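You operate a simulated robot arm through the tools that you are given. There is no shell and no other tool. Be economical: measure what you need, move in short steps, check, and stop when the job is done.

Carry out the task below with a simulated two-armed robot. There is one attempt and no reset: what you move stays moved.

JOB
Top the purple-handled jug up to its line from the black can.
Fine: lay the cap on the white table, screw it back on tight after; the can goes back where it stood; hardly a drop spilt. Set down upright: what you pick out.

The check looks at the end state, three seconds after you hand in, the way a careful person would. Anything else that was tipped, shoved, dropped, spilled or broken makes it a failure. Lids that push on must go on centred and level and be pressed home; caps that screw on are set level and turned clockwise until they are tight.

ROBOT AND FRAMES
Two 7-joint arms with two-finger parallel grippers on one trunk, on a base that drives. Base frame: it is fixed to the floor where the robot stands at the start and does not move with it; the origin is under the middle of the robot, x ahead of it, y to its left, z up. Readings come in mm, degrees, newtons and seconds.
The left shoulder is at the start at [50, 158, 1183], the right one opposite. With the tool pointing down near the work surface each hand reaches from about 200 to 660 mm from the robot's upright axis, wherever it stands, measured 20 degrees to its own side. Places, roughly: clear jug with a purple handle (15x10x17 cm) [500, -400, 900]. Payload 3.91 kg a hand.
The tool frame of a hand sits at the grasp point between the pads (the TCP): z along the fingers, y along the line on which they close. The tips reach 30 mm beyond it. Largest opening 110 mm; finger width 20, thickness 10; the body of the gripper, 48 by 112 mm, starts 55 mm behind the TCP.
Orientation is told as [roll, pitch, yaw] about the base's x, y, z axes, in that order, counted from this pose: with the fingers straight down and closing along the base's y, the tool's x points along the base's -x, its y along +y and its z along -z.

CONTROLS
- The arms move only by the tool jog_arm. It takes "left_rows", "right_rows" or both (then of equal length, played together; a hand with none holds still); each is a list of rows, each a list of 7 numbers: the shift along the tool's x, y, z in units of 400 mm (1.0 is 400 mm), then the turn, a rotation vector about the tool's x, y, z in units of 90 degrees (1.0 is 90 degrees), then the closure in counts, from 0 (fully open) to 255 (shut). In form: [[dx, dy, dz, ax, ay, az, gripper], ...]. A call has 1 to 12 rows; each row is the pose to reach, as a shift and turn from the pose commanded when the call began, along the tool's axes at that moment. A call with a number of a shift or a turn outside -1 to 1 is refused whole. Rows are played at 5 a second. More than 50 mm and 8.6 degrees between two rows, or a gripper value outside its range, and nothing of the call is played. Where a pose cannot be reached the arm comes as near as it can. A force on the tool above 60 N (or 10 N above the force at the start of the call, whichever is more), or a blocked arm, ends the call early, and 0.2 s more pass. Each finger travels about 153 mm/s and halts on what it meets, pressing with about 25 N; the grip force reading is that of the motor and also rises with nothing between the fingers. The clock runs only during rows and for 0.2 s after the last one: add rows that repeat a pose to give the fingers time. The reply holds the time, the measured pose of the TCP, the force on the tool along the base axes, the opening and the grip force, in the units named above and with some noise, with the torque about the TCP (base axes, N m) and any sound that the robot's microphone picked up.
- Cameras (640 x 400 px; columns grow to the right, rows downward): "scene" is now at [118.4, -47.7, 1349.2]; the picture's right is [-0.54, -0.84, 0.00], its down [-0.25, 0.16, -0.95] and it looks along [0.80, -0.51, -0.30] (base axes); focal length 214 px, centre (320, 200). "left" rides on the left gripper at [73, -17, -103] in its tool frame; the picture's right is [0.23, 0.97, 0.00], its down [-0.76, 0.18, -0.62] and it looks along [-0.61, 0.14, 0.78] (tool axes); focal length 222 px, centre (320, 200). "right" rides on the right gripper at [72, 17, -103] in its tool frame; the picture's right is [-0.23, 0.97, 0.00], its down [-0.76, -0.18, -0.62] and it looks along [-0.61, -0.14, 0.78] (tool axes); focal length 222 px, centre (320, 200). There is no depth. A picture from a camera that has moved, and an enlarged one, comes with that camera's place and axes in the base frame and with its lens.
- snapshot(camera): a new picture of that camera. It takes no simulated time.
- move_column(by): slides the trunk up (or, below 0, down) by that many mm; the arms and the scene camera ride with it, the base frame stays. It gives what a move gives, with no picture.
- base_move(legs): drives the robot by 1 to 6 legs, each [ahead, turn to the left] in mm and degrees, along the robot's own axes; the way and the turn of a leg run together, so that a leg with both is an arc; at most 1500 mm and 180 degrees a leg. The arms and the cameras ride along, it lands a little off, and it stops where it bumps. It gives what a move gives.
- aim_head(pan, tilt): turns the head with the scene camera to pan (to the left, within 80 degrees either way) and tilt (down, from -29 to 69), counted from straight ahead of the robot. It gives what a move gives.
- inspect(camera, box): a new picture of the part [left, top, right, bottom] of that camera's present view, enlarged. It takes no simulated time.
- finish_job(): hands the job in; it is judged then, once.

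Go step by step. Nothing tells you exact positions but the pictures and the camera data: compare them with the known pose of the tool, close in by small moves and look again before you grip or let go. The budget is 120 turns and 100 pictures, counting those below and the enlarged ones. Unless the task says otherwise, let go and move clear before handing in, and close with one line.

The tools are called after "Call:" as name(argument=value, ...) on one line, values as JSON. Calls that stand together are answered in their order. jog_arm: Moves the arms, as the interface text tells. Its arguments: {"type":"object","properties":{"left_rows":{"type":"array","items":{"type":"array","items":{"type":"number"}}},"right_rows":{"type":"array","items":{"type":"array","items":{"type":"number"}}}},"required":[]} The other tools are called the same way: move_column (by) slides the trunk up or down; base_move (legs) drives the base; aim_head (pan, tilt) turns the head that bears the scene camera; snapshot (camera) takes a picture; inspect (camera, box) takes an enlarged picture of a part of a camera's view; finish_job () hands the job in.

At the start:

```text
clock: 0.0
left_tool_pos: [273.8, -48.8, 1280.3]
left_tcp_rot: [-0.1, 0.1, 0.1]
left_contact_force: [0.0, -0.2, 0.1]
left_ft_torque: [-0.01, -0.03, 0.0]
left_opening: 110.2
left_finger_force: 0.0
right_tool_pos: [243.5, -321.6, 1324.8]
right_tcp_rot: [0.0, 0.0, -0.1]
right_contact_force: [-0.9, -0.2, 0.0]
right_ft_torque: [0.0, -0.01, 0.03]
right_opening: 110.3
right_finger_force: 0.0
trunk travel left (down, up): [-425.0, 57.0]
robot x, y, heading: [-0.8, 0.8, -0.0]
head pan, tilt: [-32.6, 17.5]
```

scene: 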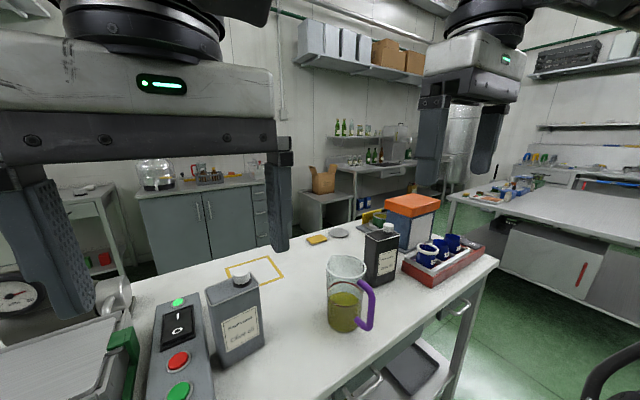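
right: 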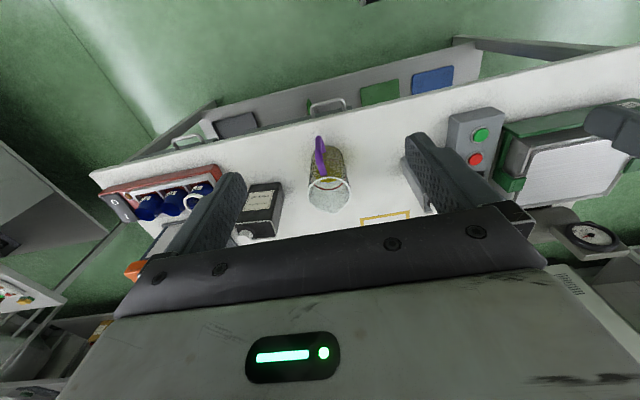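
left: 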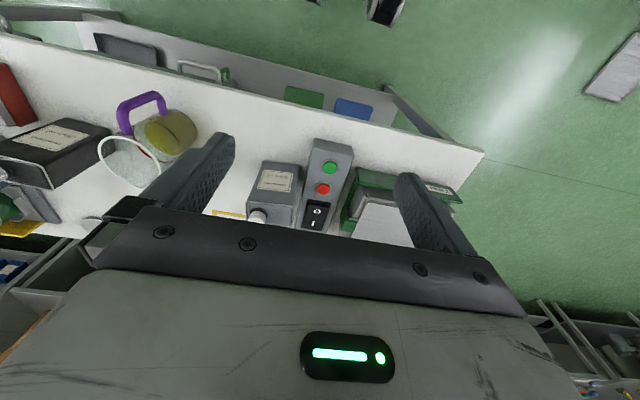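

I see a jug with a purple handle, a black can behind it to the right, and a grey can to the left. I'll look closer at each before planning.

Call:
inspect(camera="scene", box=[300, 200, 500, 340])

Call:
inspect(camera="scene", box=[130, 220, 330, 400])

Call:
inspect(camera="right", box=[90, 100, 490, 260])

```text
2.86 times, centred on (400, 270) of scene
camera zoom: at [118.4, -47.7, 1349.2], right [-0.54, -0.84, 0.0], down [-0.25, 0.16, -0.95], along [0.8, -0.51, -0.3], focal length 613 px, centre (91, 0)
```

zoom: 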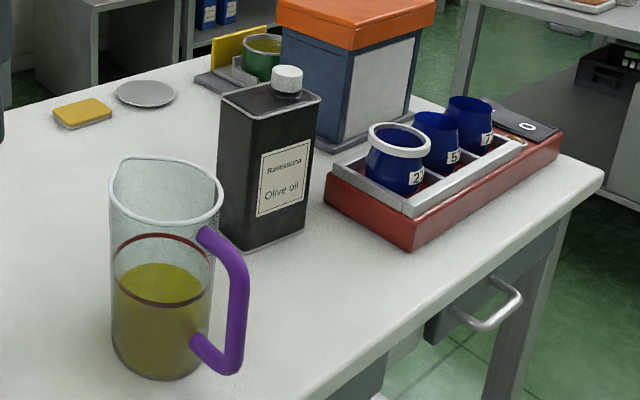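

```text
2.22 times, centred on (230, 310) of scene
camera zoom: at [118.4, -47.7, 1349.2], right [-0.54, -0.84, 0.0], down [-0.25, 0.16, -0.95], along [0.8, -0.51, -0.3], focal length 477 px, centre (520, -44)
```

zoom: 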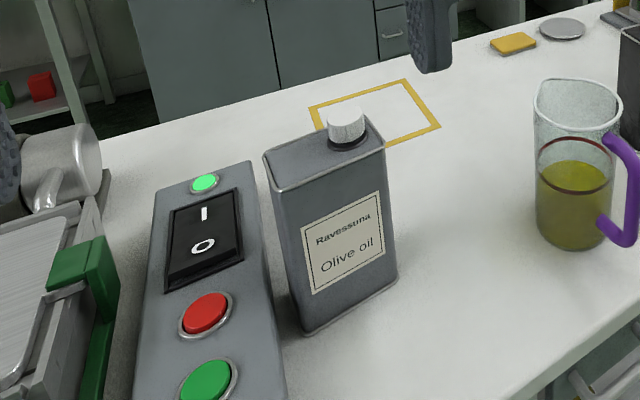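

```text
1.60 times, centred on (290, 180) of right
camera zoom: at [172.5, -304.6, 1426.3], right [0.23, 0.97, 0.0], down [0.76, -0.18, 0.62], along [0.61, -0.14, -0.78], focal length 355 px, centre (368, 232)
```

zoom: 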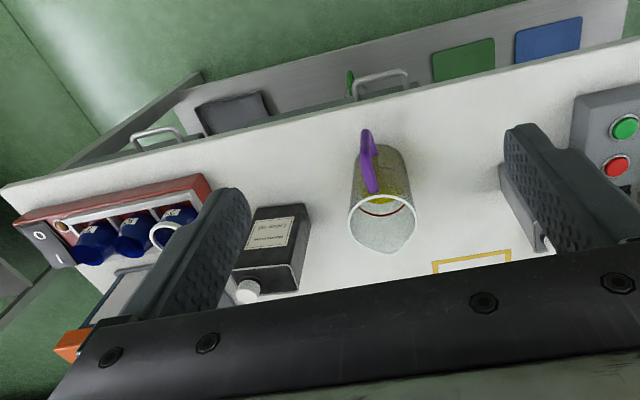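

The table top seems to lie at z≈815, with its front edge at x≈370. The jug is at (510,-390) and the black can at (578,-605), its cap at the -y end. The can is too far away, so I'll drive the robot about 480 mm to its right and look again.

Call:
base_move(legs=[[0, -90], [480, 0], [0, 90]])

Call:
aim_head(pan=-5, tilt=35)

Call:
snapshot(camera="scene")

```text
clock: 10.5
left_tool_pos: [278.1, -525.9, 1280.6]
left_tcp_rot: [-0.1, 0.0, 0.8]
left_contact_force: [0.2, -0.1, 0.4]
left_ft_torque: [-0.01, 0.01, 0.01]
left_opening: 110.0
left_finger_force: 0.1
right_tool_pos: [249.8, -798.0, 1324.7]
right_tcp_rot: [-0.1, 0.0, 1.0]
right_contact_force: [-0.5, 0.2, -0.1]
right_ft_torque: [0.0, 0.0, 0.0]
right_opening: 110.1
right_finger_force: 0.0
trunk travel left (down, up): [-425.0, 57.0]
robot x, y, heading: [5.5, -480.9, 1.0]
head pan, tilt: [-32.6, 17.5]
```

```text
clock: 11.4
left_tool_pos: [278.4, -525.8, 1280.1]
left_tcp_rot: [-0.3, 0.0, 0.9]
left_contact_force: [-0.4, -0.8, 0.3]
left_ft_torque: [-0.01, 0.03, 0.0]
left_opening: 110.0
left_finger_force: 0.1
right_tool_pos: [250.9, -798.4, 1325.4]
right_tcp_rot: [0.0, 0.1, 0.8]
right_contact_force: [-0.8, 0.0, -0.6]
right_ft_torque: [-0.02, 0.01, 0.01]
right_opening: 110.1
right_finger_force: 0.1
trunk travel left (down, up): [-425.0, 57.0]
robot x, y, heading: [3.8, -478.5, 1.0]
head pan, tilt: [-5.0, 35.0]
```

```text
93 pictures are left
camera scene: at [130.1, -484.5, 1321.4], right [-0.07, -1.0, 0.0], down [-0.57, 0.04, -0.82], along [0.82, -0.06, -0.57], focal length 214 px, centre (320, 200)
```

scene: 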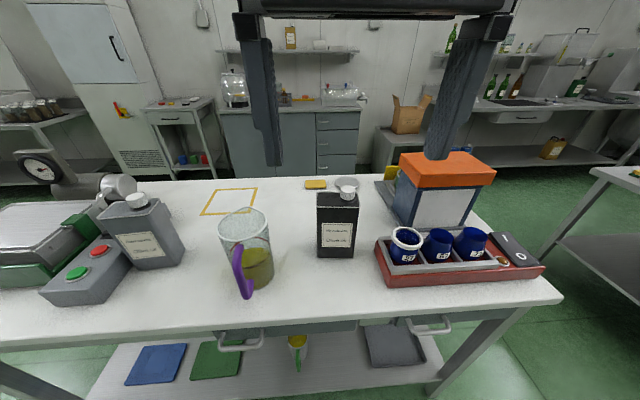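

The drive went well. I'll enlarge the can and jug region to measure precisely.

Call:
inspect(camera="scene", box=[200, 160, 400, 300])

Call:
inspect(camera="left", box=[0, 0, 640, 400])

```text
2.86 times, centred on (300, 230) of scene
camera zoom: at [130.1, -484.5, 1321.4], right [-0.07, -1.0, 0.0], down [-0.57, 0.04, -0.82], along [0.82, -0.06, -0.57], focal length 613 px, centre (377, 114)
```

zoom: 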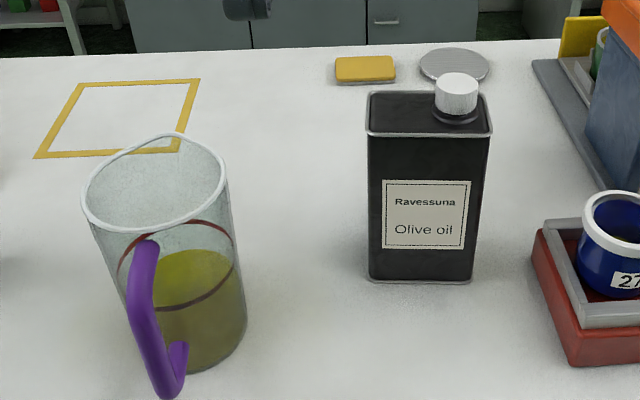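

```text
1.00 times, centred on (320, 200) of left (not enlarged: the box is as wide or as high as the picture)
camera zoom: at [206.6, -544.9, 1383.4], right [-0.24, 0.97, 0.0], down [0.76, 0.19, 0.62], along [0.6, 0.15, -0.78], focal length 222 px, centre (320, 200)
```

zoom: 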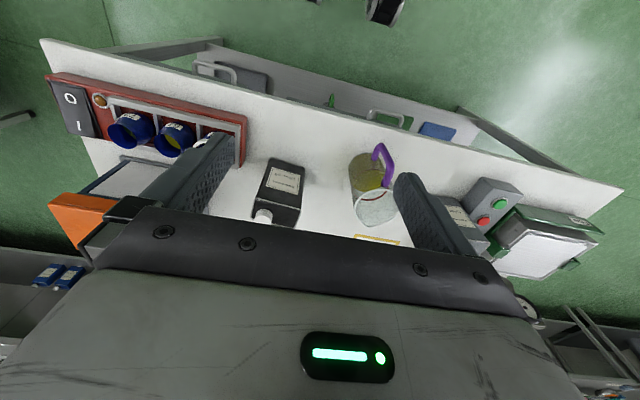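

From two views, the table top is at z≈855. The can is about 100x63x174 mm, centred near (552,-558) with its cap near (550,-581). The jug rim is centred near (474,-348,1027). My plan is for the left hand to hold the can from its +y side at a 45° slope while the right hand does the cap from above; first I turn the left hand.

Call:
jog_arm(left_rows=[[-0.042, 0.022, 0.017, 0.03, 0.034, -0.073, 0], [-0.084, 0.044, 0.033, 0.06, 0.068, -0.145, 0], [-0.126, 0.066, 0.05, 0.09, 0.102, -0.218, 0], [-0.168, 0.088, 0.067, 0.12, 0.136, -0.29, 0], [-0.21, 0.11, 0.083, 0.15, 0.17, -0.363, 0], [-0.253, 0.133, 0.1, 0.181, 0.204, -0.436, 0], [-0.295, 0.155, 0.117, 0.211, 0.238, -0.508, 0], [-0.337, 0.177, 0.133, 0.241, 0.272, -0.581, 0], [-0.379, 0.199, 0.15, 0.271, 0.306, -0.653, 0], [-0.421, 0.221, 0.167, 0.301, 0.34, -0.726, 0], [-0.463, 0.243, 0.183, 0.331, 0.374, -0.798, 0], [-0.505, 0.265, 0.2, 0.361, 0.408, -0.871, 0]])

Call:
snapshot(camera="left")

Call:
snapshot(camera="scene")

```text
clock: 14.0
left_tool_pos: [478.2, -415.8, 1202.4]
left_tcp_rot: [0.1, 45.2, 84.1]
left_contact_force: [0.3, 0.3, -0.1]
left_ft_torque: [-0.01, 0.0, -0.01]
left_opening: 109.9
left_finger_force: 0.0
right_tool_pos: [250.3, -799.1, 1324.3]
right_tcp_rot: [0.0, 0.0, 0.9]
right_contact_force: [-1.0, -0.1, -0.2]
right_ft_torque: [0.01, -0.03, -0.03]
right_opening: 110.0
right_finger_force: 0.1
trunk travel left (down, up): [-425.0, 57.0]
robot x, y, heading: [2.7, -481.7, 1.1]
head pan, tilt: [-5.0, 35.0]
```

```text
90 pictures are left
camera left: at [498.3, -396.4, 1325.2], right [-0.99, -0.06, 0.16], down [-0.07, 0.99, -0.1], along [-0.16, -0.11, -0.98], focal length 222 px, centre (320, 200)
```

left: 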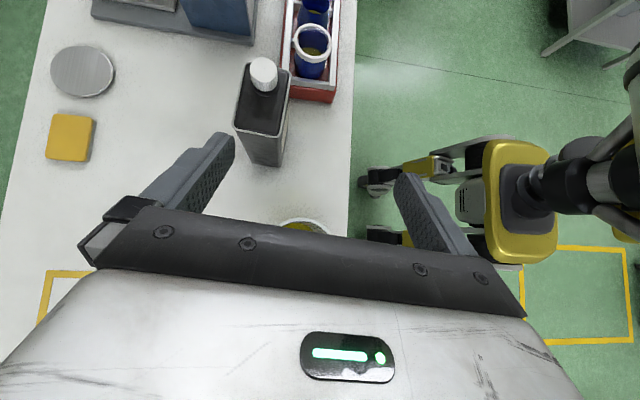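

```text
89 pictures are left
camera scene: at [130.3, -484.0, 1321.4], right [-0.07, -1.0, 0.0], down [-0.57, 0.04, -0.82], along [0.82, -0.06, -0.57], focal length 214 px, centre (320, 200)
```

scene: 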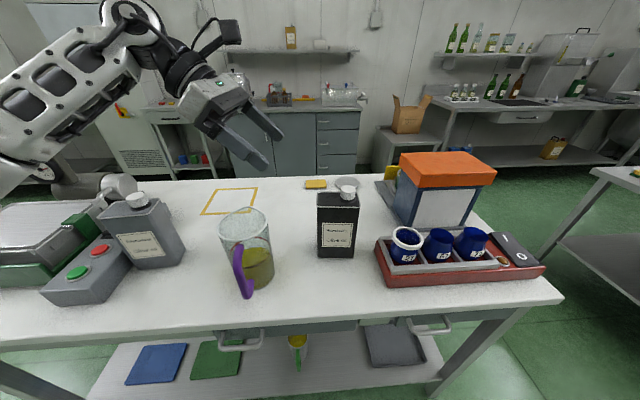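

The left hand is sloped as intended, and its camera looks almost straight down at the can. I'll enlarge that view to refine the can's pose.

Call:
inspect(camera="left", box=[200, 40, 360, 180])

```text
2.86 times, centred on (280, 110) of left
camera zoom: at [498.3, -396.4, 1325.2], right [-0.99, -0.06, 0.16], down [-0.07, 0.99, -0.1], along [-0.16, -0.11, -0.98], focal length 635 px, centre (434, 457)
```

zoom: 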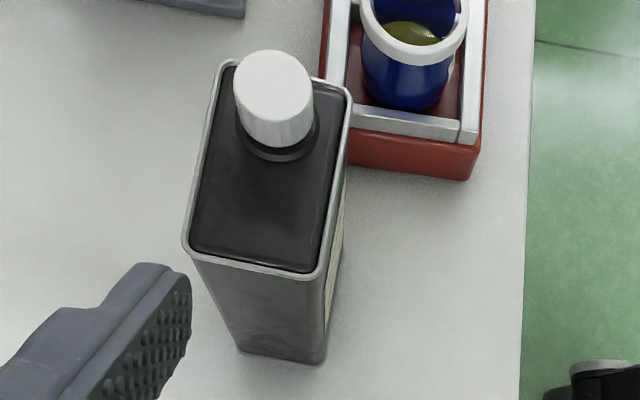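

Seen from this camera the can's centre is (537,-562), yaw about -5.5°, top z≈1028, with the cap at (536,-587). I'll move the left hand to a standoff 100 mm short of the grasp.

Call:
jog_arm(left_rows=[[-0.046, -0.037, 0.069, 0, 0, 0, 0], [-0.093, -0.074, 0.137, 0, 0, 0, 0], [-0.14, -0.11, 0.206, 0, 0, 0, 0], [-0.186, -0.147, 0.275, 0, 0, 0, 0], [-0.2325, -0.184, 0.3435, 0, 0, 0, 0]])

Call:
snapshot(camera="left")

Call:
snapshot(camera="scene")

```text
clock: 15.2
left_tool_pos: [550.8, -456.5, 1036.9]
left_tcp_rot: [0.1, 45.1, 83.9]
left_contact_force: [0.6, 0.2, -0.1]
left_ft_torque: [0.02, -0.01, 0.03]
left_opening: 109.9
left_finger_force: 0.0
right_tool_pos: [252.2, -799.5, 1324.0]
right_tcp_rot: [0.2, 0.0, 0.8]
right_contact_force: [-0.8, 1.4, -0.3]
right_ft_torque: [-0.01, 0.0, -0.01]
right_opening: 109.9
right_finger_force: 0.0
trunk travel left (down, up): [-425.0, 57.0]
robot x, y, heading: [1.5, -479.7, 0.6]
head pan, tilt: [-5.0, 35.0]
```

```text
87 pictures are left
camera left: at [569.9, -436.7, 1161.4], right [-0.99, -0.06, 0.16], down [-0.07, 0.99, -0.1], along [-0.15, -0.11, -0.98], focal length 222 px, centre (320, 200)
```

left: 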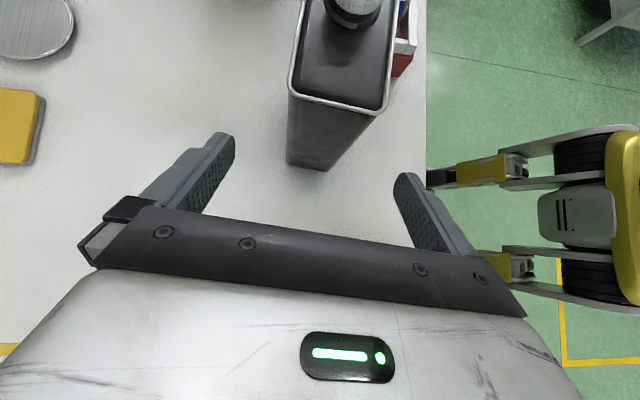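

```text
86 pictures are left
camera scene: at [130.5, -484.5, 1321.3], right [-0.07, -1.0, 0.0], down [-0.57, 0.04, -0.82], along [0.82, -0.06, -0.57], focal length 214 px, centre (320, 200)
```

scene: 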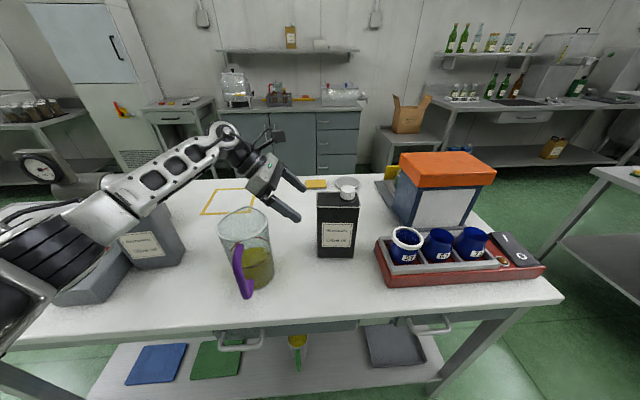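

The view agrees with the earlier numbers: the can's near top edge is centred on (540,-516). I'll slide in along the fingers to the grasp point.

Call:
jog_arm(left_rows=[[0.002, 0.002, 0.06, 0, 0, 0, 0], [0.003, 0.003, 0.12, 0, 0, 0, 0], [0.005, 0.005, 0.18, 0, 0, 0, 0], [0.006, 0.006, 0.242, 0, 0, 0, 0]])

Call:
snapshot(camera="left")

Call:
inspect(camera="scene", box=[200, 140, 400, 280])

```text
clock: 16.2
left_tool_pos: [539.3, -525.3, 970.0]
left_tcp_rot: [0.0, 45.1, 83.9]
left_contact_force: [0.0, -0.5, 0.1]
left_ft_torque: [0.0, -0.01, -0.02]
left_opening: 109.7
left_finger_force: 0.0
right_tool_pos: [250.9, -799.8, 1325.2]
right_tcp_rot: [0.2, 0.0, 0.9]
right_contact_force: [-0.1, 0.3, -0.6]
right_ft_torque: [-0.03, 0.02, 0.01]
right_opening: 110.0
right_finger_force: 0.1
trunk travel left (down, up): [-425.0, 57.0]
robot x, y, heading: [2.6, -479.9, 0.7]
head pan, tilt: [-5.0, 35.0]
```

```text
85 pictures are left
camera left: at [559.6, -506.4, 1094.5], right [-0.99, -0.06, 0.16], down [-0.07, 0.99, -0.1], along [-0.15, -0.11, -0.98], focal length 222 px, centre (320, 200)
```

left: 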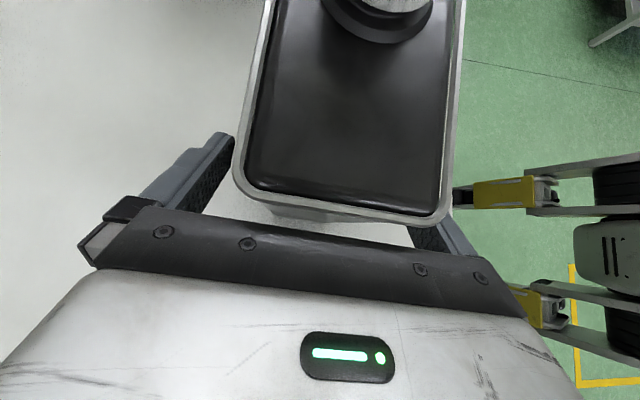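

```text
2.86 times, centred on (300, 210) of scene
camera zoom: at [130.2, -484.6, 1321.4], right [-0.07, -1.0, 0.0], down [-0.57, 0.04, -0.82], along [0.82, -0.06, -0.57], focal length 613 px, centre (377, 171)
```

zoom: 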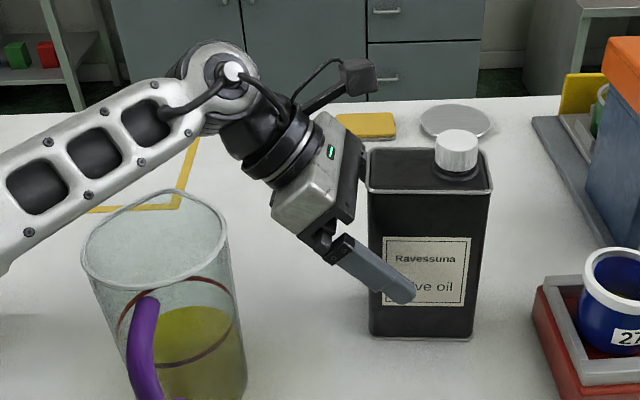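

The fingers straddle the can evenly, so I'll close the left grip and check whether the can stays put.

Call:
jog_arm(left_rows=[[0, 0, 0, 0, 0, 0, 60], [0, 0, 0, 0, 0, 0, 100], [0, 0, 0, 0, 0, 0, 255], [0, 0, 0, 0, 0, 0, 255], [0, 0, 0, 0, 0, 0, 255]])

Call:
snapshot(camera="left")

Call:
snapshot(camera="right")

```text
clock: 17.4
left_tool_pos: [539.6, -525.0, 970.7]
left_tcp_rot: [0.0, 45.1, 83.9]
left_contact_force: [2.1, 0.0, -0.2]
left_ft_torque: [-0.1, -0.27, 0.09]
left_opening: 61.4
left_finger_force: 25.2
right_tool_pos: [250.7, -797.5, 1325.0]
right_tcp_rot: [0.0, 0.0, 1.0]
right_contact_force: [0.3, 0.5, -0.6]
right_ft_torque: [0.04, -0.01, 0.02]
right_opening: 110.0
right_finger_force: 0.1
trunk travel left (down, up): [-425.0, 57.0]
robot x, y, heading: [4.2, -483.0, 0.8]
head pan, tilt: [-5.0, 35.0]
```

```text
83 pictures are left
camera left: at [559.8, -505.9, 1094.8], right [-0.99, -0.06, 0.16], down [-0.07, 0.99, -0.1], along [-0.15, -0.11, -0.98], focal length 222 px, centre (320, 200)
```

left: 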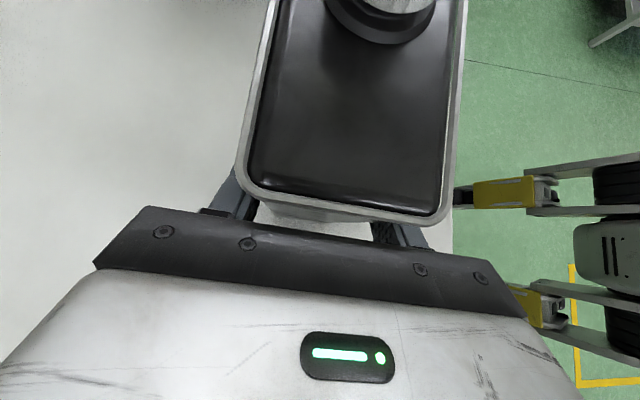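

```text
82 pictures are left
camera right: at [179.4, -783.3, 1426.3], right [0.21, 0.98, 0.0], down [0.76, -0.17, 0.62], along [0.61, -0.13, -0.78], focal length 222 px, centre (320, 200)
```

right: 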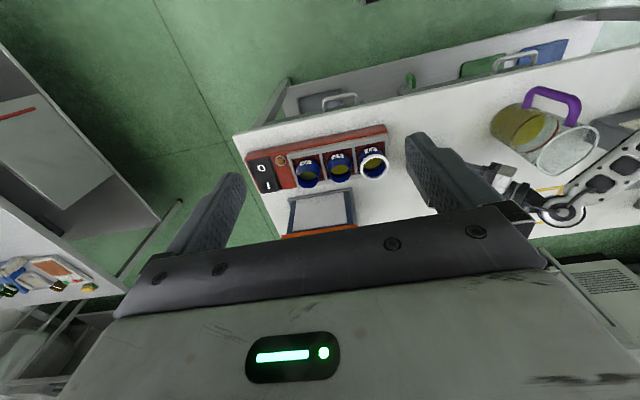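

The can is held at 61 mm with 25 N and hardly moved. Next I bring the right hand above the cap near (536,-587), pre-turned by -45°.

Call:
jog_arm(right_rows=[[-0.06, 0.043, 0.036, 0, 0, 0.043, 20], [-0.12, 0.086, 0.073, 0, 0, 0.085, 40], [-0.181, 0.128, 0.109, 0, 0, 0.128, 60], [-0.241, 0.171, 0.146, 0, 0, 0.17, 80], [-0.301, 0.214, 0.182, 0, 0, 0.213, 100], [-0.361, 0.257, 0.219, 0, 0, 0.256, 116], [-0.421, 0.299, 0.255, 0, 0, 0.298, 116], [-0.481, 0.342, 0.292, 0, 0, 0.341, 116], [-0.542, 0.385, 0.328, 0, 0, 0.383, 116], [-0.602, 0.428, 0.365, 0, 0, 0.426, 116], [-0.662, 0.47, 0.401, 0, 0, 0.469, 116], [-0.722, 0.513, 0.4375, 0, 0, 0.511, 116]])

Call:
snapshot(camera="right")

Call:
snapshot(camera="scene")

```text
clock: 20.0
left_tool_pos: [539.7, -524.9, 969.8]
left_tcp_rot: [0.0, 45.1, 84.0]
left_contact_force: [0.9, 0.6, 0.3]
left_ft_torque: [-0.08, -0.18, 0.04]
left_opening: 61.7
left_finger_force: 24.8
right_tool_pos: [490.4, -636.0, 1139.2]
right_tcp_rot: [0.2, 0.0, -45.2]
right_contact_force: [0.0, 0.4, 0.2]
right_ft_torque: [-0.01, -0.01, -0.02]
right_opening: 60.3
right_finger_force: 0.1
right hand out of reach, approached as far as the arm can: row 10, 11, 12
trunk travel left (down, up): [-425.0, 57.0]
robot x, y, heading: [2.5, -477.5, 0.7]
head pan, tilt: [-5.0, 35.0]
```

```text
81 pictures are left
camera right: at [452.9, -573.9, 1241.7], right [0.85, 0.52, 0.0], down [0.41, -0.67, 0.62], along [0.33, -0.53, -0.78], focal length 222 px, centre (320, 200)
```

right: 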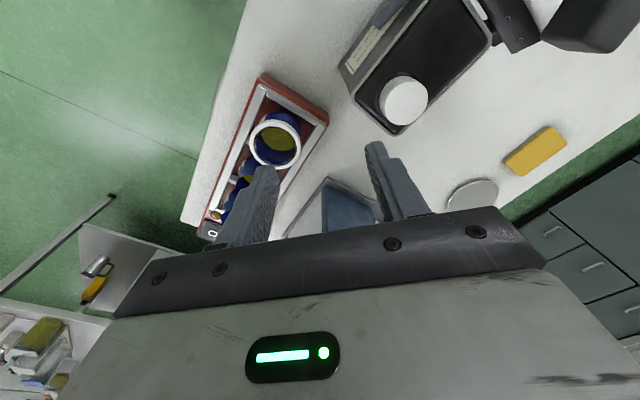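

```text
80 pictures are left
camera scene: at [130.2, -484.5, 1321.3], right [-0.07, -1.0, 0.0], down [-0.57, 0.04, -0.82], along [0.82, -0.06, -0.57], focal length 214 px, centre (320, 200)
```

scene: 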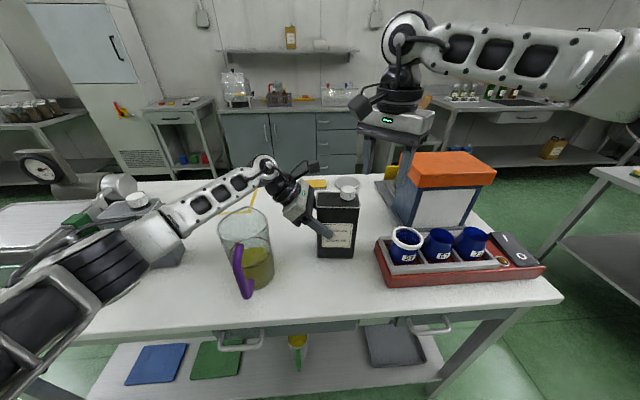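

The right arm falls a little short of the cap from here. I'll open the left hand, back it off, lift the right hand, and drive 90 mm closer before gripping again.

Call:
jog_arm(left_rows=[[0, 0, 0, 0, 0, 0, 0], [0, 0, 0, 0, 0, 0, 0], [0, 0, -0.08, 0, 0, 0, 0], [0, 0, -0.165, 0, 0, 0, 0], [0, 0, -0.25, 0, 0, 0, 0], [0.06, 0.05, -0.335, 0, 0, 0, 0], [0.12, 0.09, -0.42, 0, 0, 0, 0], [0.17, 0.135, -0.5, 0, 0, 0, 0], [0.2275, 0.18, -0.5875, 0, 0, 0, 0]], right_rows=[[0, 0, -0.03, 0, 0, 0, 116], [0, 0, -0.06, 0, 0, 0, 116], [0, 0, -0.09, 0, 0, 0, 116], [0, 0, -0.12, 0, 0, 0, 116], [0, 0, -0.15, 0, 0, 0, 116], [0, 0, -0.18, 0, 0, 0, 116], [0, 0, -0.2, 0, 0, 0, 116], [0, 0, -0.2, 0, 0, 0, 116], [0, 0, -0.2, 0, 0, 0, 116]])

Call:
snapshot(camera="scene")

```text
clock: 22.0
left_tool_pos: [476.7, -416.8, 1201.3]
left_tcp_rot: [0.0, 45.0, 83.9]
left_contact_force: [1.2, 0.7, -0.5]
left_ft_torque: [-0.02, -0.03, -0.02]
left_opening: 110.1
left_finger_force: 0.1
right_tool_pos: [481.5, -646.5, 1190.9]
right_tcp_rot: [0.2, 0.0, -45.0]
right_contact_force: [0.1, -0.2, -0.2]
right_ft_torque: [-0.01, 0.0, -0.02]
right_opening: 59.9
right_finger_force: 0.1
right hand out of reach, approached as far as the arm can: row 2, 3, 4, 5, 6, 7, 8, 9
trunk travel left (down, up): [-425.0, 57.0]
robot x, y, heading: [3.7, -483.4, 1.0]
head pan, tilt: [-5.0, 35.0]
```

```text
79 pictures are left
camera scene: at [129.6, -484.4, 1321.4], right [-0.07, -1.0, 0.0], down [-0.57, 0.04, -0.82], along [0.82, -0.06, -0.57], focal length 214 px, centre (320, 200)
```

scene: 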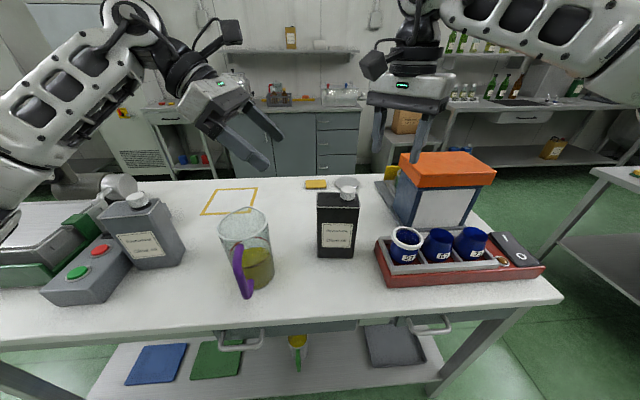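

The can stands undisturbed. I'll drive ahead 90 mm.

Call:
base_move(legs=[[90, -0.8]])

Call:
snapshot(camera="left")

Call:
inspect(camera="scene", box=[200, 160, 400, 300])

```text
clock: 23.1
left_tool_pos: [566.8, -422.4, 1200.6]
left_tcp_rot: [0.1, 45.1, 83.2]
left_contact_force: [-0.1, -0.5, 0.2]
left_ft_torque: [-0.02, 0.01, 0.04]
left_opening: 110.2
left_finger_force: 0.0
right_tool_pos: [567.8, -652.9, 1190.4]
right_tcp_rot: [0.0, 0.0, -45.9]
right_contact_force: [0.1, -0.1, 0.4]
right_ft_torque: [-0.01, 0.01, -0.01]
right_opening: 59.8
right_finger_force: 0.1
trunk travel left (down, up): [-425.0, 57.0]
robot x, y, heading: [89.9, -479.7, 0.1]
head pan, tilt: [-5.0, 35.0]
```

```text
78 pictures are left
camera left: at [586.8, -404.3, 1324.5], right [-0.99, -0.04, 0.16], down [-0.06, 0.99, -0.1], along [-0.16, -0.11, -0.98], focal length 222 px, centre (320, 200)
```

left: 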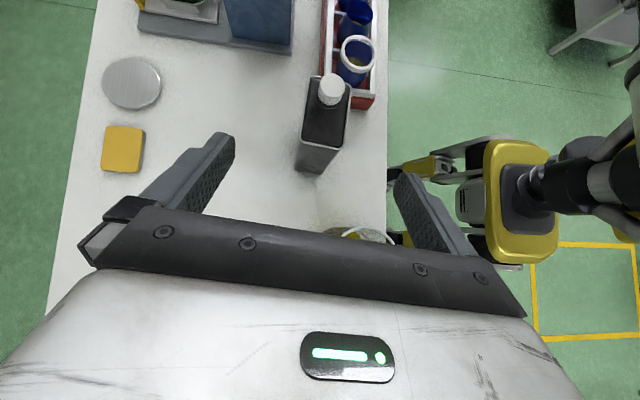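

```text
2.86 times, centred on (300, 230) of scene
camera zoom: at [218.3, -485.4, 1321.2], right [-0.09, -1.0, 0.0], down [-0.57, 0.05, -0.82], along [0.82, -0.07, -0.57], focal length 613 px, centre (377, 114)
```

zoom: 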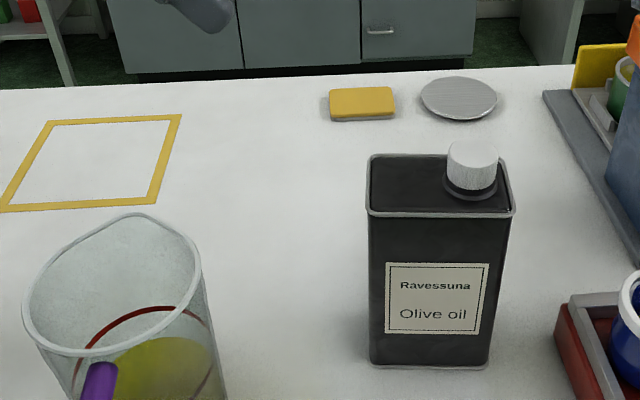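

I'll return the left hand to its standoff point and check the alignment again.

Call:
jog_arm(left_rows=[[-0.055, 0.01, 0.086, 0.002, 0, -0.002, 0], [-0.11, 0.02, 0.172, 0.003, 0, -0.003, 0], [-0.166, 0.03, 0.258, 0.005, 0, -0.005, 0], [-0.221, 0.04, 0.344, 0.006, 0, -0.006, 0]])

Call:
snapshot(camera="left")

```text
clock: 24.1
left_tool_pos: [546.4, -457.9, 1039.8]
left_tcp_rot: [-0.1, 45.1, 83.8]
left_contact_force: [-0.1, 0.0, -0.1]
left_ft_torque: [0.01, -0.03, -0.05]
left_opening: 110.0
left_finger_force: 0.0
right_tool_pos: [566.9, -651.7, 1191.6]
right_tcp_rot: [0.0, 0.0, -45.9]
right_contact_force: [-0.2, 0.7, -0.4]
right_ft_torque: [-0.02, -0.03, 0.02]
right_opening: 60.0
right_finger_force: 0.0
trunk travel left (down, up): [-425.0, 57.0]
robot x, y, heading: [90.1, -479.0, 0.1]
head pan, tilt: [-5.0, 35.0]
```

```text
76 pictures are left
camera left: at [565.7, -438.1, 1164.8], right [-0.99, -0.06, 0.16], down [-0.07, 0.99, -0.1], along [-0.15, -0.11, -0.98], focal length 222 px, centre (320, 200)
```

left: 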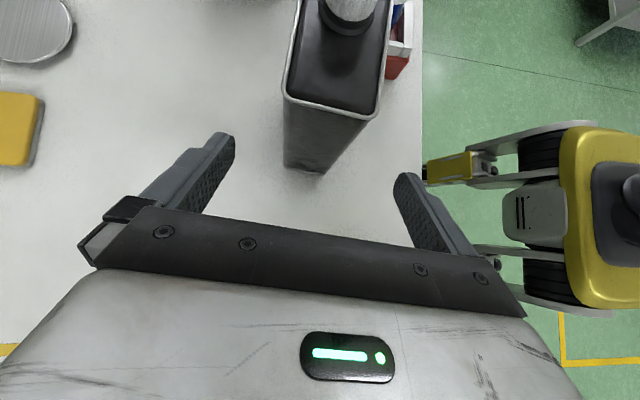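

The alignment matches the earlier grasp, so I'll slide in and close.

Call:
jog_arm(left_rows=[[-0.001, 0, 0.06, 0, 0, 0, 0], [-0.002, 0, 0.12, 0, 0, 0, 0], [-0.003, 0, 0.18, 0, 0, 0, 0], [-0.003, 0, 0.2415, 0, 0, 0, 0], [-0.003, 0, 0.2415, 0, 0, 0, 0], [-0.003, 0, 0.2415, 0, 0, 0, 60], [-0.003, 0, 0.2415, 0, 0, 0, 100], [-0.003, 0, 0.2415, 0, 0, 0, 255], [-0.003, 0, 0.2415, 0, 0, 0, 255], [-0.003, 0, 0.2415, 0, 0, 0, 255]])

Call:
snapshot(camera="left")

Call:
snapshot(camera="right")

```text
clock: 26.3
left_tool_pos: [539.1, -526.1, 972.7]
left_tcp_rot: [0.0, 45.1, 83.9]
left_contact_force: [-1.2, -0.8, 0.2]
left_ft_torque: [-0.09, -0.15, 0.08]
left_opening: 61.5
left_finger_force: 25.0
right_tool_pos: [566.4, -652.7, 1191.2]
right_tcp_rot: [0.0, 0.0, -45.8]
right_contact_force: [0.3, -0.1, 0.5]
right_ft_torque: [0.0, 0.01, 0.0]
right_opening: 60.0
right_finger_force: 0.2
trunk travel left (down, up): [-425.0, 57.0]
robot x, y, heading: [91.3, -479.2, -0.0]
head pan, tilt: [-5.0, 35.0]
```

```text
75 pictures are left
camera left: at [559.1, -505.9, 1096.7], right [-0.99, -0.06, 0.16], down [-0.07, 0.99, -0.1], along [-0.15, -0.11, -0.98], focal length 222 px, centre (320, 200)
```

left: 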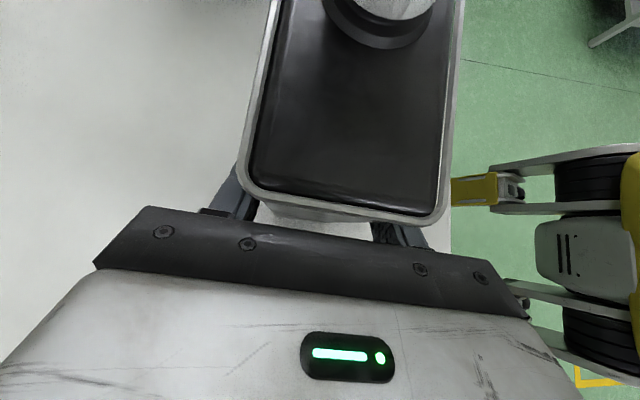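

```text
74 pictures are left
camera right: at [530.1, -588.4, 1292.1], right [0.86, 0.51, 0.0], down [0.4, -0.67, 0.62], along [0.32, -0.53, -0.78], focal length 222 px, centre (320, 200)
```

right: 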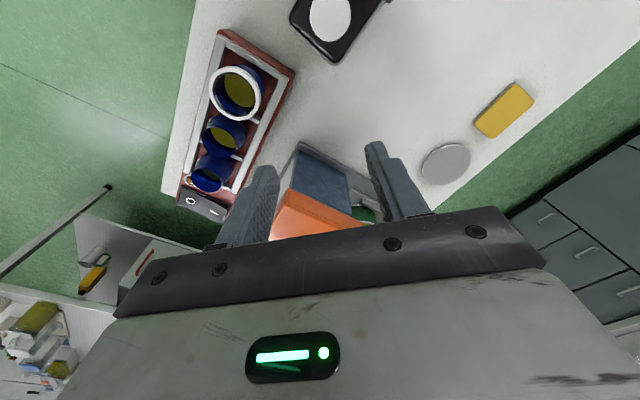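

The can is held again. I'll bring the right hand over the cap with its tips about 25 mm above it.

Call:
jog_arm(right_rows=[[0.06, 0.021, 0.05, 0, 0, 0, 116], [0.12, 0.043, 0.1, 0, 0, 0, 116], [0.175, 0.064, 0.15, 0, 0, 0, 116], [0.175, 0.064, 0.2025, 0, 0, 0, 116]])

Call:
snapshot(camera="right")

Call:
snapshot(camera="scene")

```text
clock: 27.3
left_tool_pos: [540.1, -525.4, 973.2]
left_tcp_rot: [0.1, 45.1, 84.0]
left_contact_force: [-0.1, -0.6, 1.0]
left_ft_torque: [-0.02, -0.09, -0.02]
left_opening: 61.8
left_finger_force: 24.7
right_tool_pos: [524.7, -599.8, 1106.5]
right_tcp_rot: [0.1, 0.1, -45.9]
right_contact_force: [0.0, 0.7, -0.7]
right_ft_torque: [-0.02, 0.0, 0.0]
right_opening: 59.9
right_finger_force: 0.0
right hand out of reach, approached as far as the arm can: row 1, 2, 3, 4
trunk travel left (down, up): [-425.0, 57.0]
robot x, y, heading: [83.5, -481.6, 0.1]
head pan, tilt: [-5.0, 35.0]
```

```text
73 pictures are left
camera right: at [488.7, -536.9, 1209.1], right [0.86, 0.51, 0.0], down [0.4, -0.67, 0.62], along [0.32, -0.53, -0.78], focal length 222 px, centre (320, 200)
```

right: 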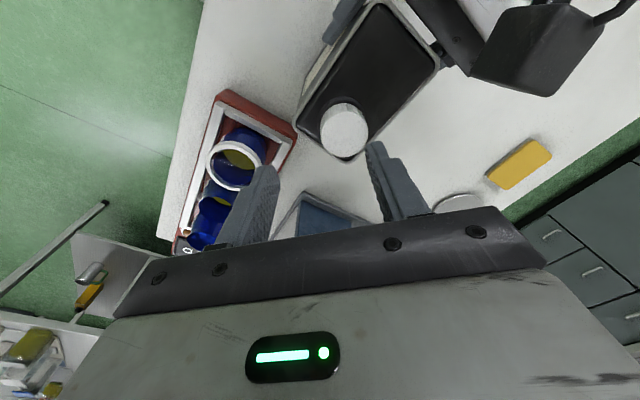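

```text
72 pictures are left
camera scene: at [217.4, -485.3, 1321.4], right [-0.09, -1.0, 0.0], down [-0.57, 0.05, -0.82], along [0.82, -0.07, -0.57], focal length 214 px, centre (320, 200)
```

scene: 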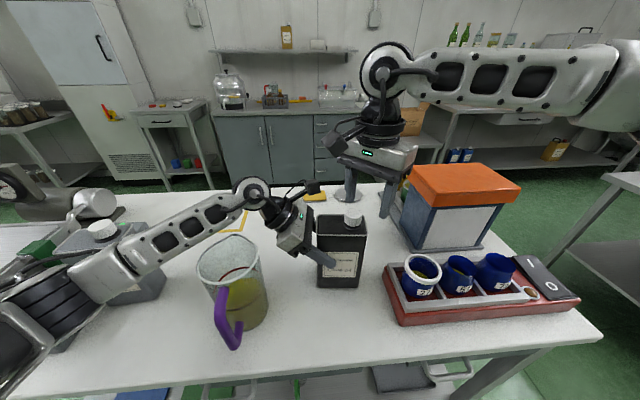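

The right arm still stops short, which suggests a wrist limit at yaw -45° rather than distance. I'll turn it back towards yaw 0 up here and see.

Call:
jog_arm(right_rows=[[0, 0, 0, 0, 0, -0.085, 116], [0, 0, 0, 0, 0, -0.17, 116], [0, 0, 0, 0, 0, -0.256, 116], [0, 0, 0, 0, 0, -0.341, 116], [0, 0, 0, 0, 0, -0.426, 116], [0, 0, 0, 0, 0, -0.511, 116]])

Call:
snapshot(camera="right")

```text
clock: 28.7
left_tool_pos: [539.1, -525.0, 972.1]
left_tcp_rot: [0.0, 45.0, 83.9]
left_contact_force: [1.1, 1.5, -0.4]
left_ft_torque: [0.05, -0.11, 0.01]
left_opening: 61.8
left_finger_force: 25.3
right_tool_pos: [527.2, -601.2, 1108.4]
right_tcp_rot: [0.1, -0.1, 0.3]
right_contact_force: [0.4, 1.0, 0.4]
right_ft_torque: [0.03, 0.03, -0.02]
right_opening: 60.1
right_finger_force: 0.1
trunk travel left (down, up): [-425.0, 57.0]
robot x, y, heading: [88.4, -482.3, 0.1]
head pan, tilt: [-5.0, 35.0]
```

```text
71 pictures are left
camera right: at [454.8, -584.6, 1209.9], right [0.22, 0.97, 0.0], down [0.76, -0.18, 0.62], along [0.61, -0.14, -0.78], focal length 222 px, centre (320, 200)
```

right: 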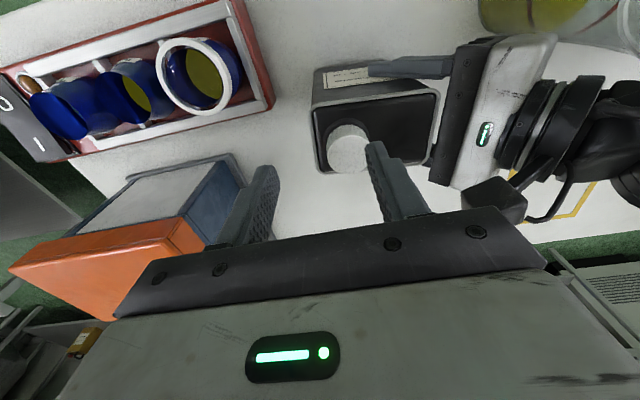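

At yaw 0 the arm is free again. My estimates of the cap's height disagree (1038 to 1056), so I'll take enlarged views from both cameras with the tool tips as a reference.

Call:
inspect(camera="scene", box=[260, 140, 460, 300])

Call:
inspect(camera="right", box=[240, 40, 480, 220])

```text
2.50 times, centred on (360, 220) of scene
camera zoom: at [217.4, -485.3, 1321.3], right [-0.09, -1.0, 0.0], down [-0.57, 0.05, -0.82], along [0.82, -0.07, -0.57], focal length 536 px, centre (220, 150)
```

zoom: 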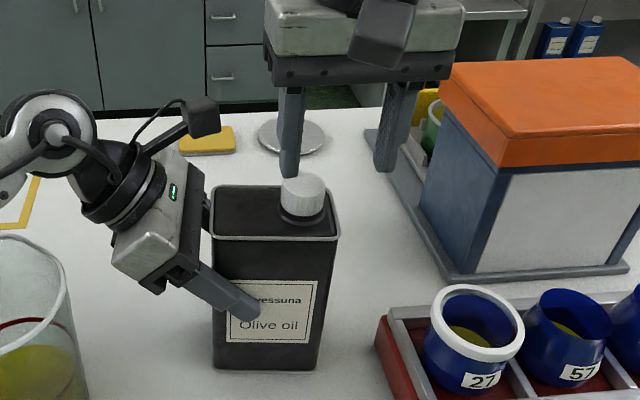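

```text
2.22 times, centred on (360, 130) of right
camera zoom: at [454.8, -584.6, 1209.9], right [0.22, 0.97, 0.0], down [0.76, -0.18, 0.62], along [0.61, -0.14, -0.78], focal length 494 px, centre (231, 356)
```

zoom: 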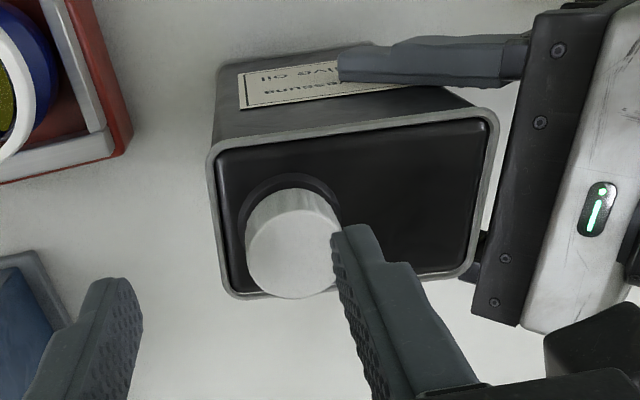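

The corrected estimate puts the cap top at z≈1060 and its centre at (536,-581). I'll centre over it and descend so the tips come to about z 1037.

Call:
jog_arm(right_rows=[[-0.011, 0.025, 0, 0, 0, 0, 116], [-0.022, 0.05, 0, 0, 0, 0, 116], [-0.022, 0.05, 0.05, 0, 0, 0, 116], [-0.022, 0.05, 0.103, 0, 0, 0, 116]])

Call:
snapshot(camera="right")

Call:
inspect(camera="scene", box=[280, 150, 420, 250])

```text
clock: 29.7
left_tool_pos: [539.6, -523.8, 972.7]
left_tcp_rot: [0.0, 45.0, 84.3]
left_contact_force: [-2.7, 3.5, 7.2]
left_ft_torque: [0.24, 0.62, 0.2]
left_opening: 62.0
left_finger_force: 24.9
right_tool_pos: [524.3, -597.2, 1090.5]
right_tcp_rot: [1.1, -1.7, 0.0]
right_contact_force: [-4.8, -6.6, 17.9]
right_ft_torque: [0.34, 0.13, 0.09]
right_opening: 56.7
right_finger_force: 0.1
right hand out of reach, approached as far as the arm can: row 1, 2, 3, 4
trunk travel left (down, up): [-425.0, 57.0]
robot x, y, heading: [88.9, -479.3, -0.0]
head pan, tilt: [-5.0, 35.0]
stopped in row 4 (right hand): the force on the tool passed its limit at 77 N (the readings are from after the stop); the commanded pose is now the measured one
```

```text
68 pictures are left
camera right: at [450.9, -583.0, 1191.0], right [0.23, 0.97, 0.03], down [0.74, -0.19, 0.64], along [0.63, -0.12, -0.77], focal length 222 px, centre (320, 200)
```

right: 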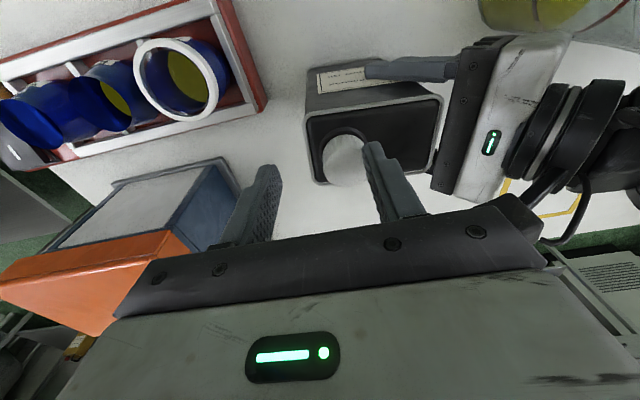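

```text
4.00 times, centred on (350, 200) of scene
camera zoom: at [215.0, -485.6, 1322.0], right [-0.09, -1.0, 0.0], down [-0.57, 0.05, -0.82], along [0.82, -0.07, -0.57], focal length 858 px, centre (200, 200)
```

zoom: 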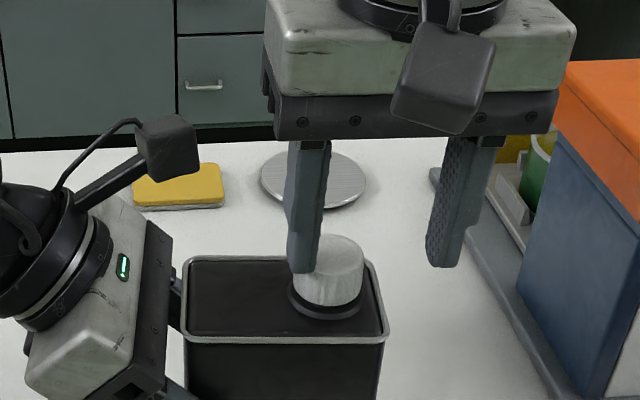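

The arm could not follow sideways, so one fingertip came down on the cap; the can is still upright and in place. I'll lift the right hand straight up and back the left hand off before changing the robot's stance.

Call:
jog_arm(left_rows=[[0, 0, 0, 0, 0, 0, 255], [0, 0, 0, 0, 0, 0, 255], [0, 0, 0, 0, 0, 0, 0], [0, 0, 0, 0, 0, 0, 0], [0, 0, -0.08, 0, 0, 0, 0], [0, 0, -0.165, 0, 0, 0, 0], [0, 0, -0.25, 0, 0, 0, 0], [0.06, 0.02, -0.335, 0, 0, 0, 0], [0.12, 0.03, -0.42, 0, 0, 0, 0], [0.17, 0.04, -0.5, 0, 0, 0, 0], [0.2275, 0.05, -0.5875, 0, 0, 0, 0]], right_rows=[[0, 0, -0.05, 0, 0, 0, 116], [0, 0, -0.1, 0, 0, 0, 116], [0, 0, -0.12, 0, 0, 0, 116], [0, 0, -0.14, 0, 0, 0, 116], [0, 0, -0.14, 0, 0, 0, 116], [0, 0, -0.14, 0, 0, 0, 116], [0, 0, -0.14, 0, 0, 0, 116], [0, 0, -0.14, 0, 0, 0, 116], [0, 0, -0.14, 0, 0, 0, 116], [0, 0, -0.14, 0, 0, 0, 116], [0, 0, -0.14, 0, 0, 0, 116]])

Call:
move_column(by=55)

Call:
snapshot(camera="scene")

```text
clock: 32.1
left_tool_pos: [530.6, -420.8, 1200.5]
left_tcp_rot: [0.2, 44.8, 84.4]
left_contact_force: [0.0, -0.8, 0.1]
left_ft_torque: [0.01, 0.02, -0.04]
left_opening: 109.9
left_finger_force: 0.1
right_tool_pos: [524.9, -599.4, 1144.6]
right_tcp_rot: [1.3, -1.4, 0.1]
right_contact_force: [-0.4, -0.6, 0.5]
right_ft_torque: [0.03, 0.01, -0.01]
right_opening: 60.2
right_finger_force: 0.2
trunk travel left (down, up): [-425.0, 57.0]
robot x, y, heading: [86.4, -480.0, -0.1]
head pan, tilt: [-5.0, 35.0]
```

```text
clock: 33.1
left_tool_pos: [531.2, -420.8, 1256.2]
left_tcp_rot: [0.0, 44.8, 84.3]
left_contact_force: [0.3, -0.1, 0.5]
left_ft_torque: [-0.02, 0.0, -0.01]
left_opening: 110.1
left_finger_force: 0.0
right_tool_pos: [525.1, -597.7, 1199.1]
right_tcp_rot: [1.2, -1.5, 0.0]
right_contact_force: [-0.5, -1.0, 0.3]
right_ft_torque: [0.02, 0.03, -0.05]
right_opening: 59.9
right_finger_force: 0.0
trunk travel left (down, up): [-480.0, 2.0]
robot x, y, heading: [92.1, -482.1, -0.1]
head pan, tilt: [-5.0, 35.0]
```

```text
66 pictures are left
camera scene: at [217.7, -485.7, 1376.3], right [-0.09, -1.0, 0.0], down [-0.57, 0.05, -0.82], along [0.82, -0.07, -0.57], focal length 214 px, centre (320, 200)
```

scene: 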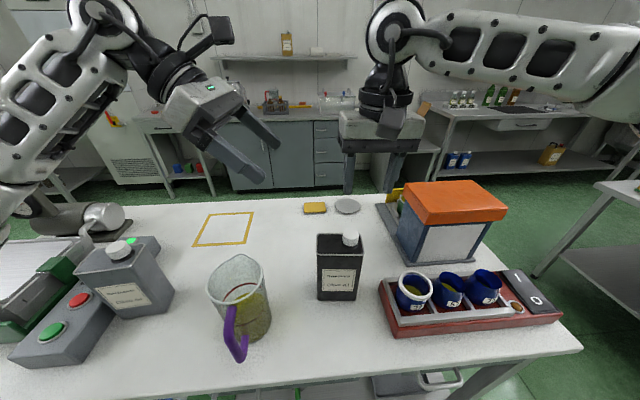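

The can still stands as before. I'll turn the robot 13° left so the cap lies more to the right hand's own side, then test the reach above the cap.

Call:
base_move(legs=[[0, 13]])

```text
clock: 34.3
left_tool_pos: [505.3, -324.0, 1256.1]
left_tcp_rot: [0.1, 44.8, 97.3]
left_contact_force: [0.6, -0.3, 0.0]
left_ft_torque: [0.01, 0.01, 0.0]
left_opening: 109.8
left_finger_force: 0.0
right_tool_pos: [538.9, -498.4, 1199.2]
right_tcp_rot: [1.2, -1.4, 13.0]
right_contact_force: [0.1, -0.2, 0.4]
right_ft_torque: [0.01, 0.0, -0.01]
right_opening: 60.0
right_finger_force: 0.0
trunk travel left (down, up): [-480.0, 2.0]
robot x, y, heading: [87.3, -481.7, 12.9]
head pan, tilt: [-5.0, 35.0]
```

Now the right hand goes to 25 mm above the cap, straightening its small tilt.

Call:
jog_arm(right_rows=[[0.018, -0.067, 0.03, 0.0133, 0.0156, 0, 116], [0.036, -0.134, 0.09, 0.0133, 0.0156, 0, 116], [0.054, -0.2, 0.15, 0.0133, 0.0156, 0, 116], [0.054, -0.2, 0.21, 0.0133, 0.0156, 0, 116]])

Call:
snapshot(camera="right")

```text
clock: 35.3
left_tool_pos: [505.6, -323.9, 1255.7]
left_tcp_rot: [0.2, 44.8, 97.4]
left_contact_force: [0.6, -0.2, -0.9]
left_ft_torque: [0.02, 0.02, 0.01]
left_opening: 109.9
left_finger_force: 0.1
right_tool_pos: [538.9, -578.6, 1111.4]
right_tcp_rot: [-0.1, 0.0, 13.1]
right_contact_force: [0.6, -0.1, -0.3]
right_ft_torque: [-0.02, 0.05, -0.01]
right_opening: 59.8
right_finger_force: 0.0
trunk travel left (down, up): [-480.0, 2.0]
robot x, y, heading: [90.1, -483.3, 13.0]
head pan, tilt: [-5.0, 35.0]
```

```text
65 pictures are left
camera right: at [464.9, -578.7, 1213.2], right [0.0, 1.0, 0.0], down [0.78, 0.0, 0.62], along [0.62, 0.0, -0.78], focal length 222 px, centre (320, 200)
```

right: 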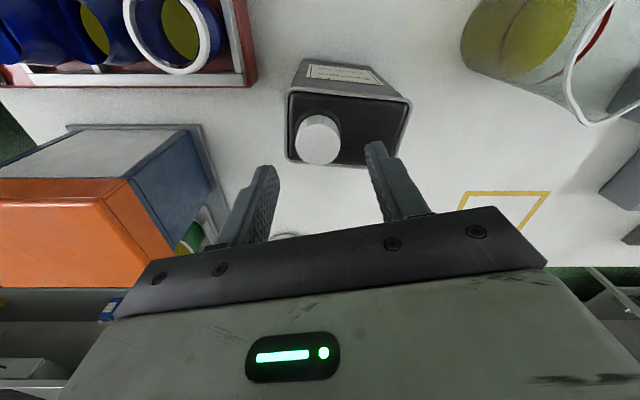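

The cap is now reachable and sits centred between the fingers at (537,-579). I'll test how far the wrist can turn here before planning the strokes.

Call:
jog_arm(right_rows=[[0, 0, 0, 0, 0, -0.09, 116], [0, 0, 0, 0, 0, -0.18, 116], [0, 0, 0, 0, 0, -0.27, 116], [0, 0, 0, 0, 0, -0.36, 116], [0, 0, 0, 0, 0, -0.45, 116], [0, 0, 0, 0, 0, -0.54, 116], [0, 0, 0, 0, 0, -0.63, 116], [0, 0, 0, 0, 0, -0.72, 116], [0, 0, 0, 0, 0, -0.81, 116], [0, 0, 0, 0, 0, -0.9, 116], [0, 0, 0, 0, 0, -0.98, 116]])

Call:
snapshot(camera="right")

```text
clock: 37.7
left_tool_pos: [505.8, -324.1, 1256.0]
left_tcp_rot: [0.1, 44.8, 97.2]
left_contact_force: [0.5, 0.0, -0.8]
left_ft_torque: [-0.01, -0.02, 0.03]
left_opening: 110.1
left_finger_force: 0.1
right_tool_pos: [389.7, -514.6, 1077.4]
right_tcp_rot: [-0.9, 0.4, 100.2]
right_contact_force: [0.3, -0.5, -0.1]
right_ft_torque: [0.01, -0.02, -0.03]
right_opening: 60.1
right_finger_force: 0.0
right hand out of reach, approached as far as the arm can: row 7, 8, 9, 10, 11
trunk travel left (down, up): [-480.0, 2.0]
robot x, y, heading: [88.7, -480.7, 12.7]
head pan, tilt: [-5.0, 35.0]
```

```text
64 pictures are left
camera right: at [385.2, -588.5, 1178.9], right [-1.0, 0.05, -0.02], down [0.03, 0.78, 0.62], along [0.05, 0.62, -0.78], focal length 222 px, centre (320, 200)
```

right: 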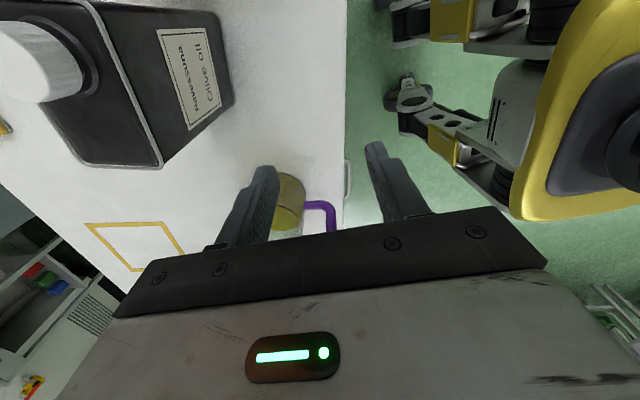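

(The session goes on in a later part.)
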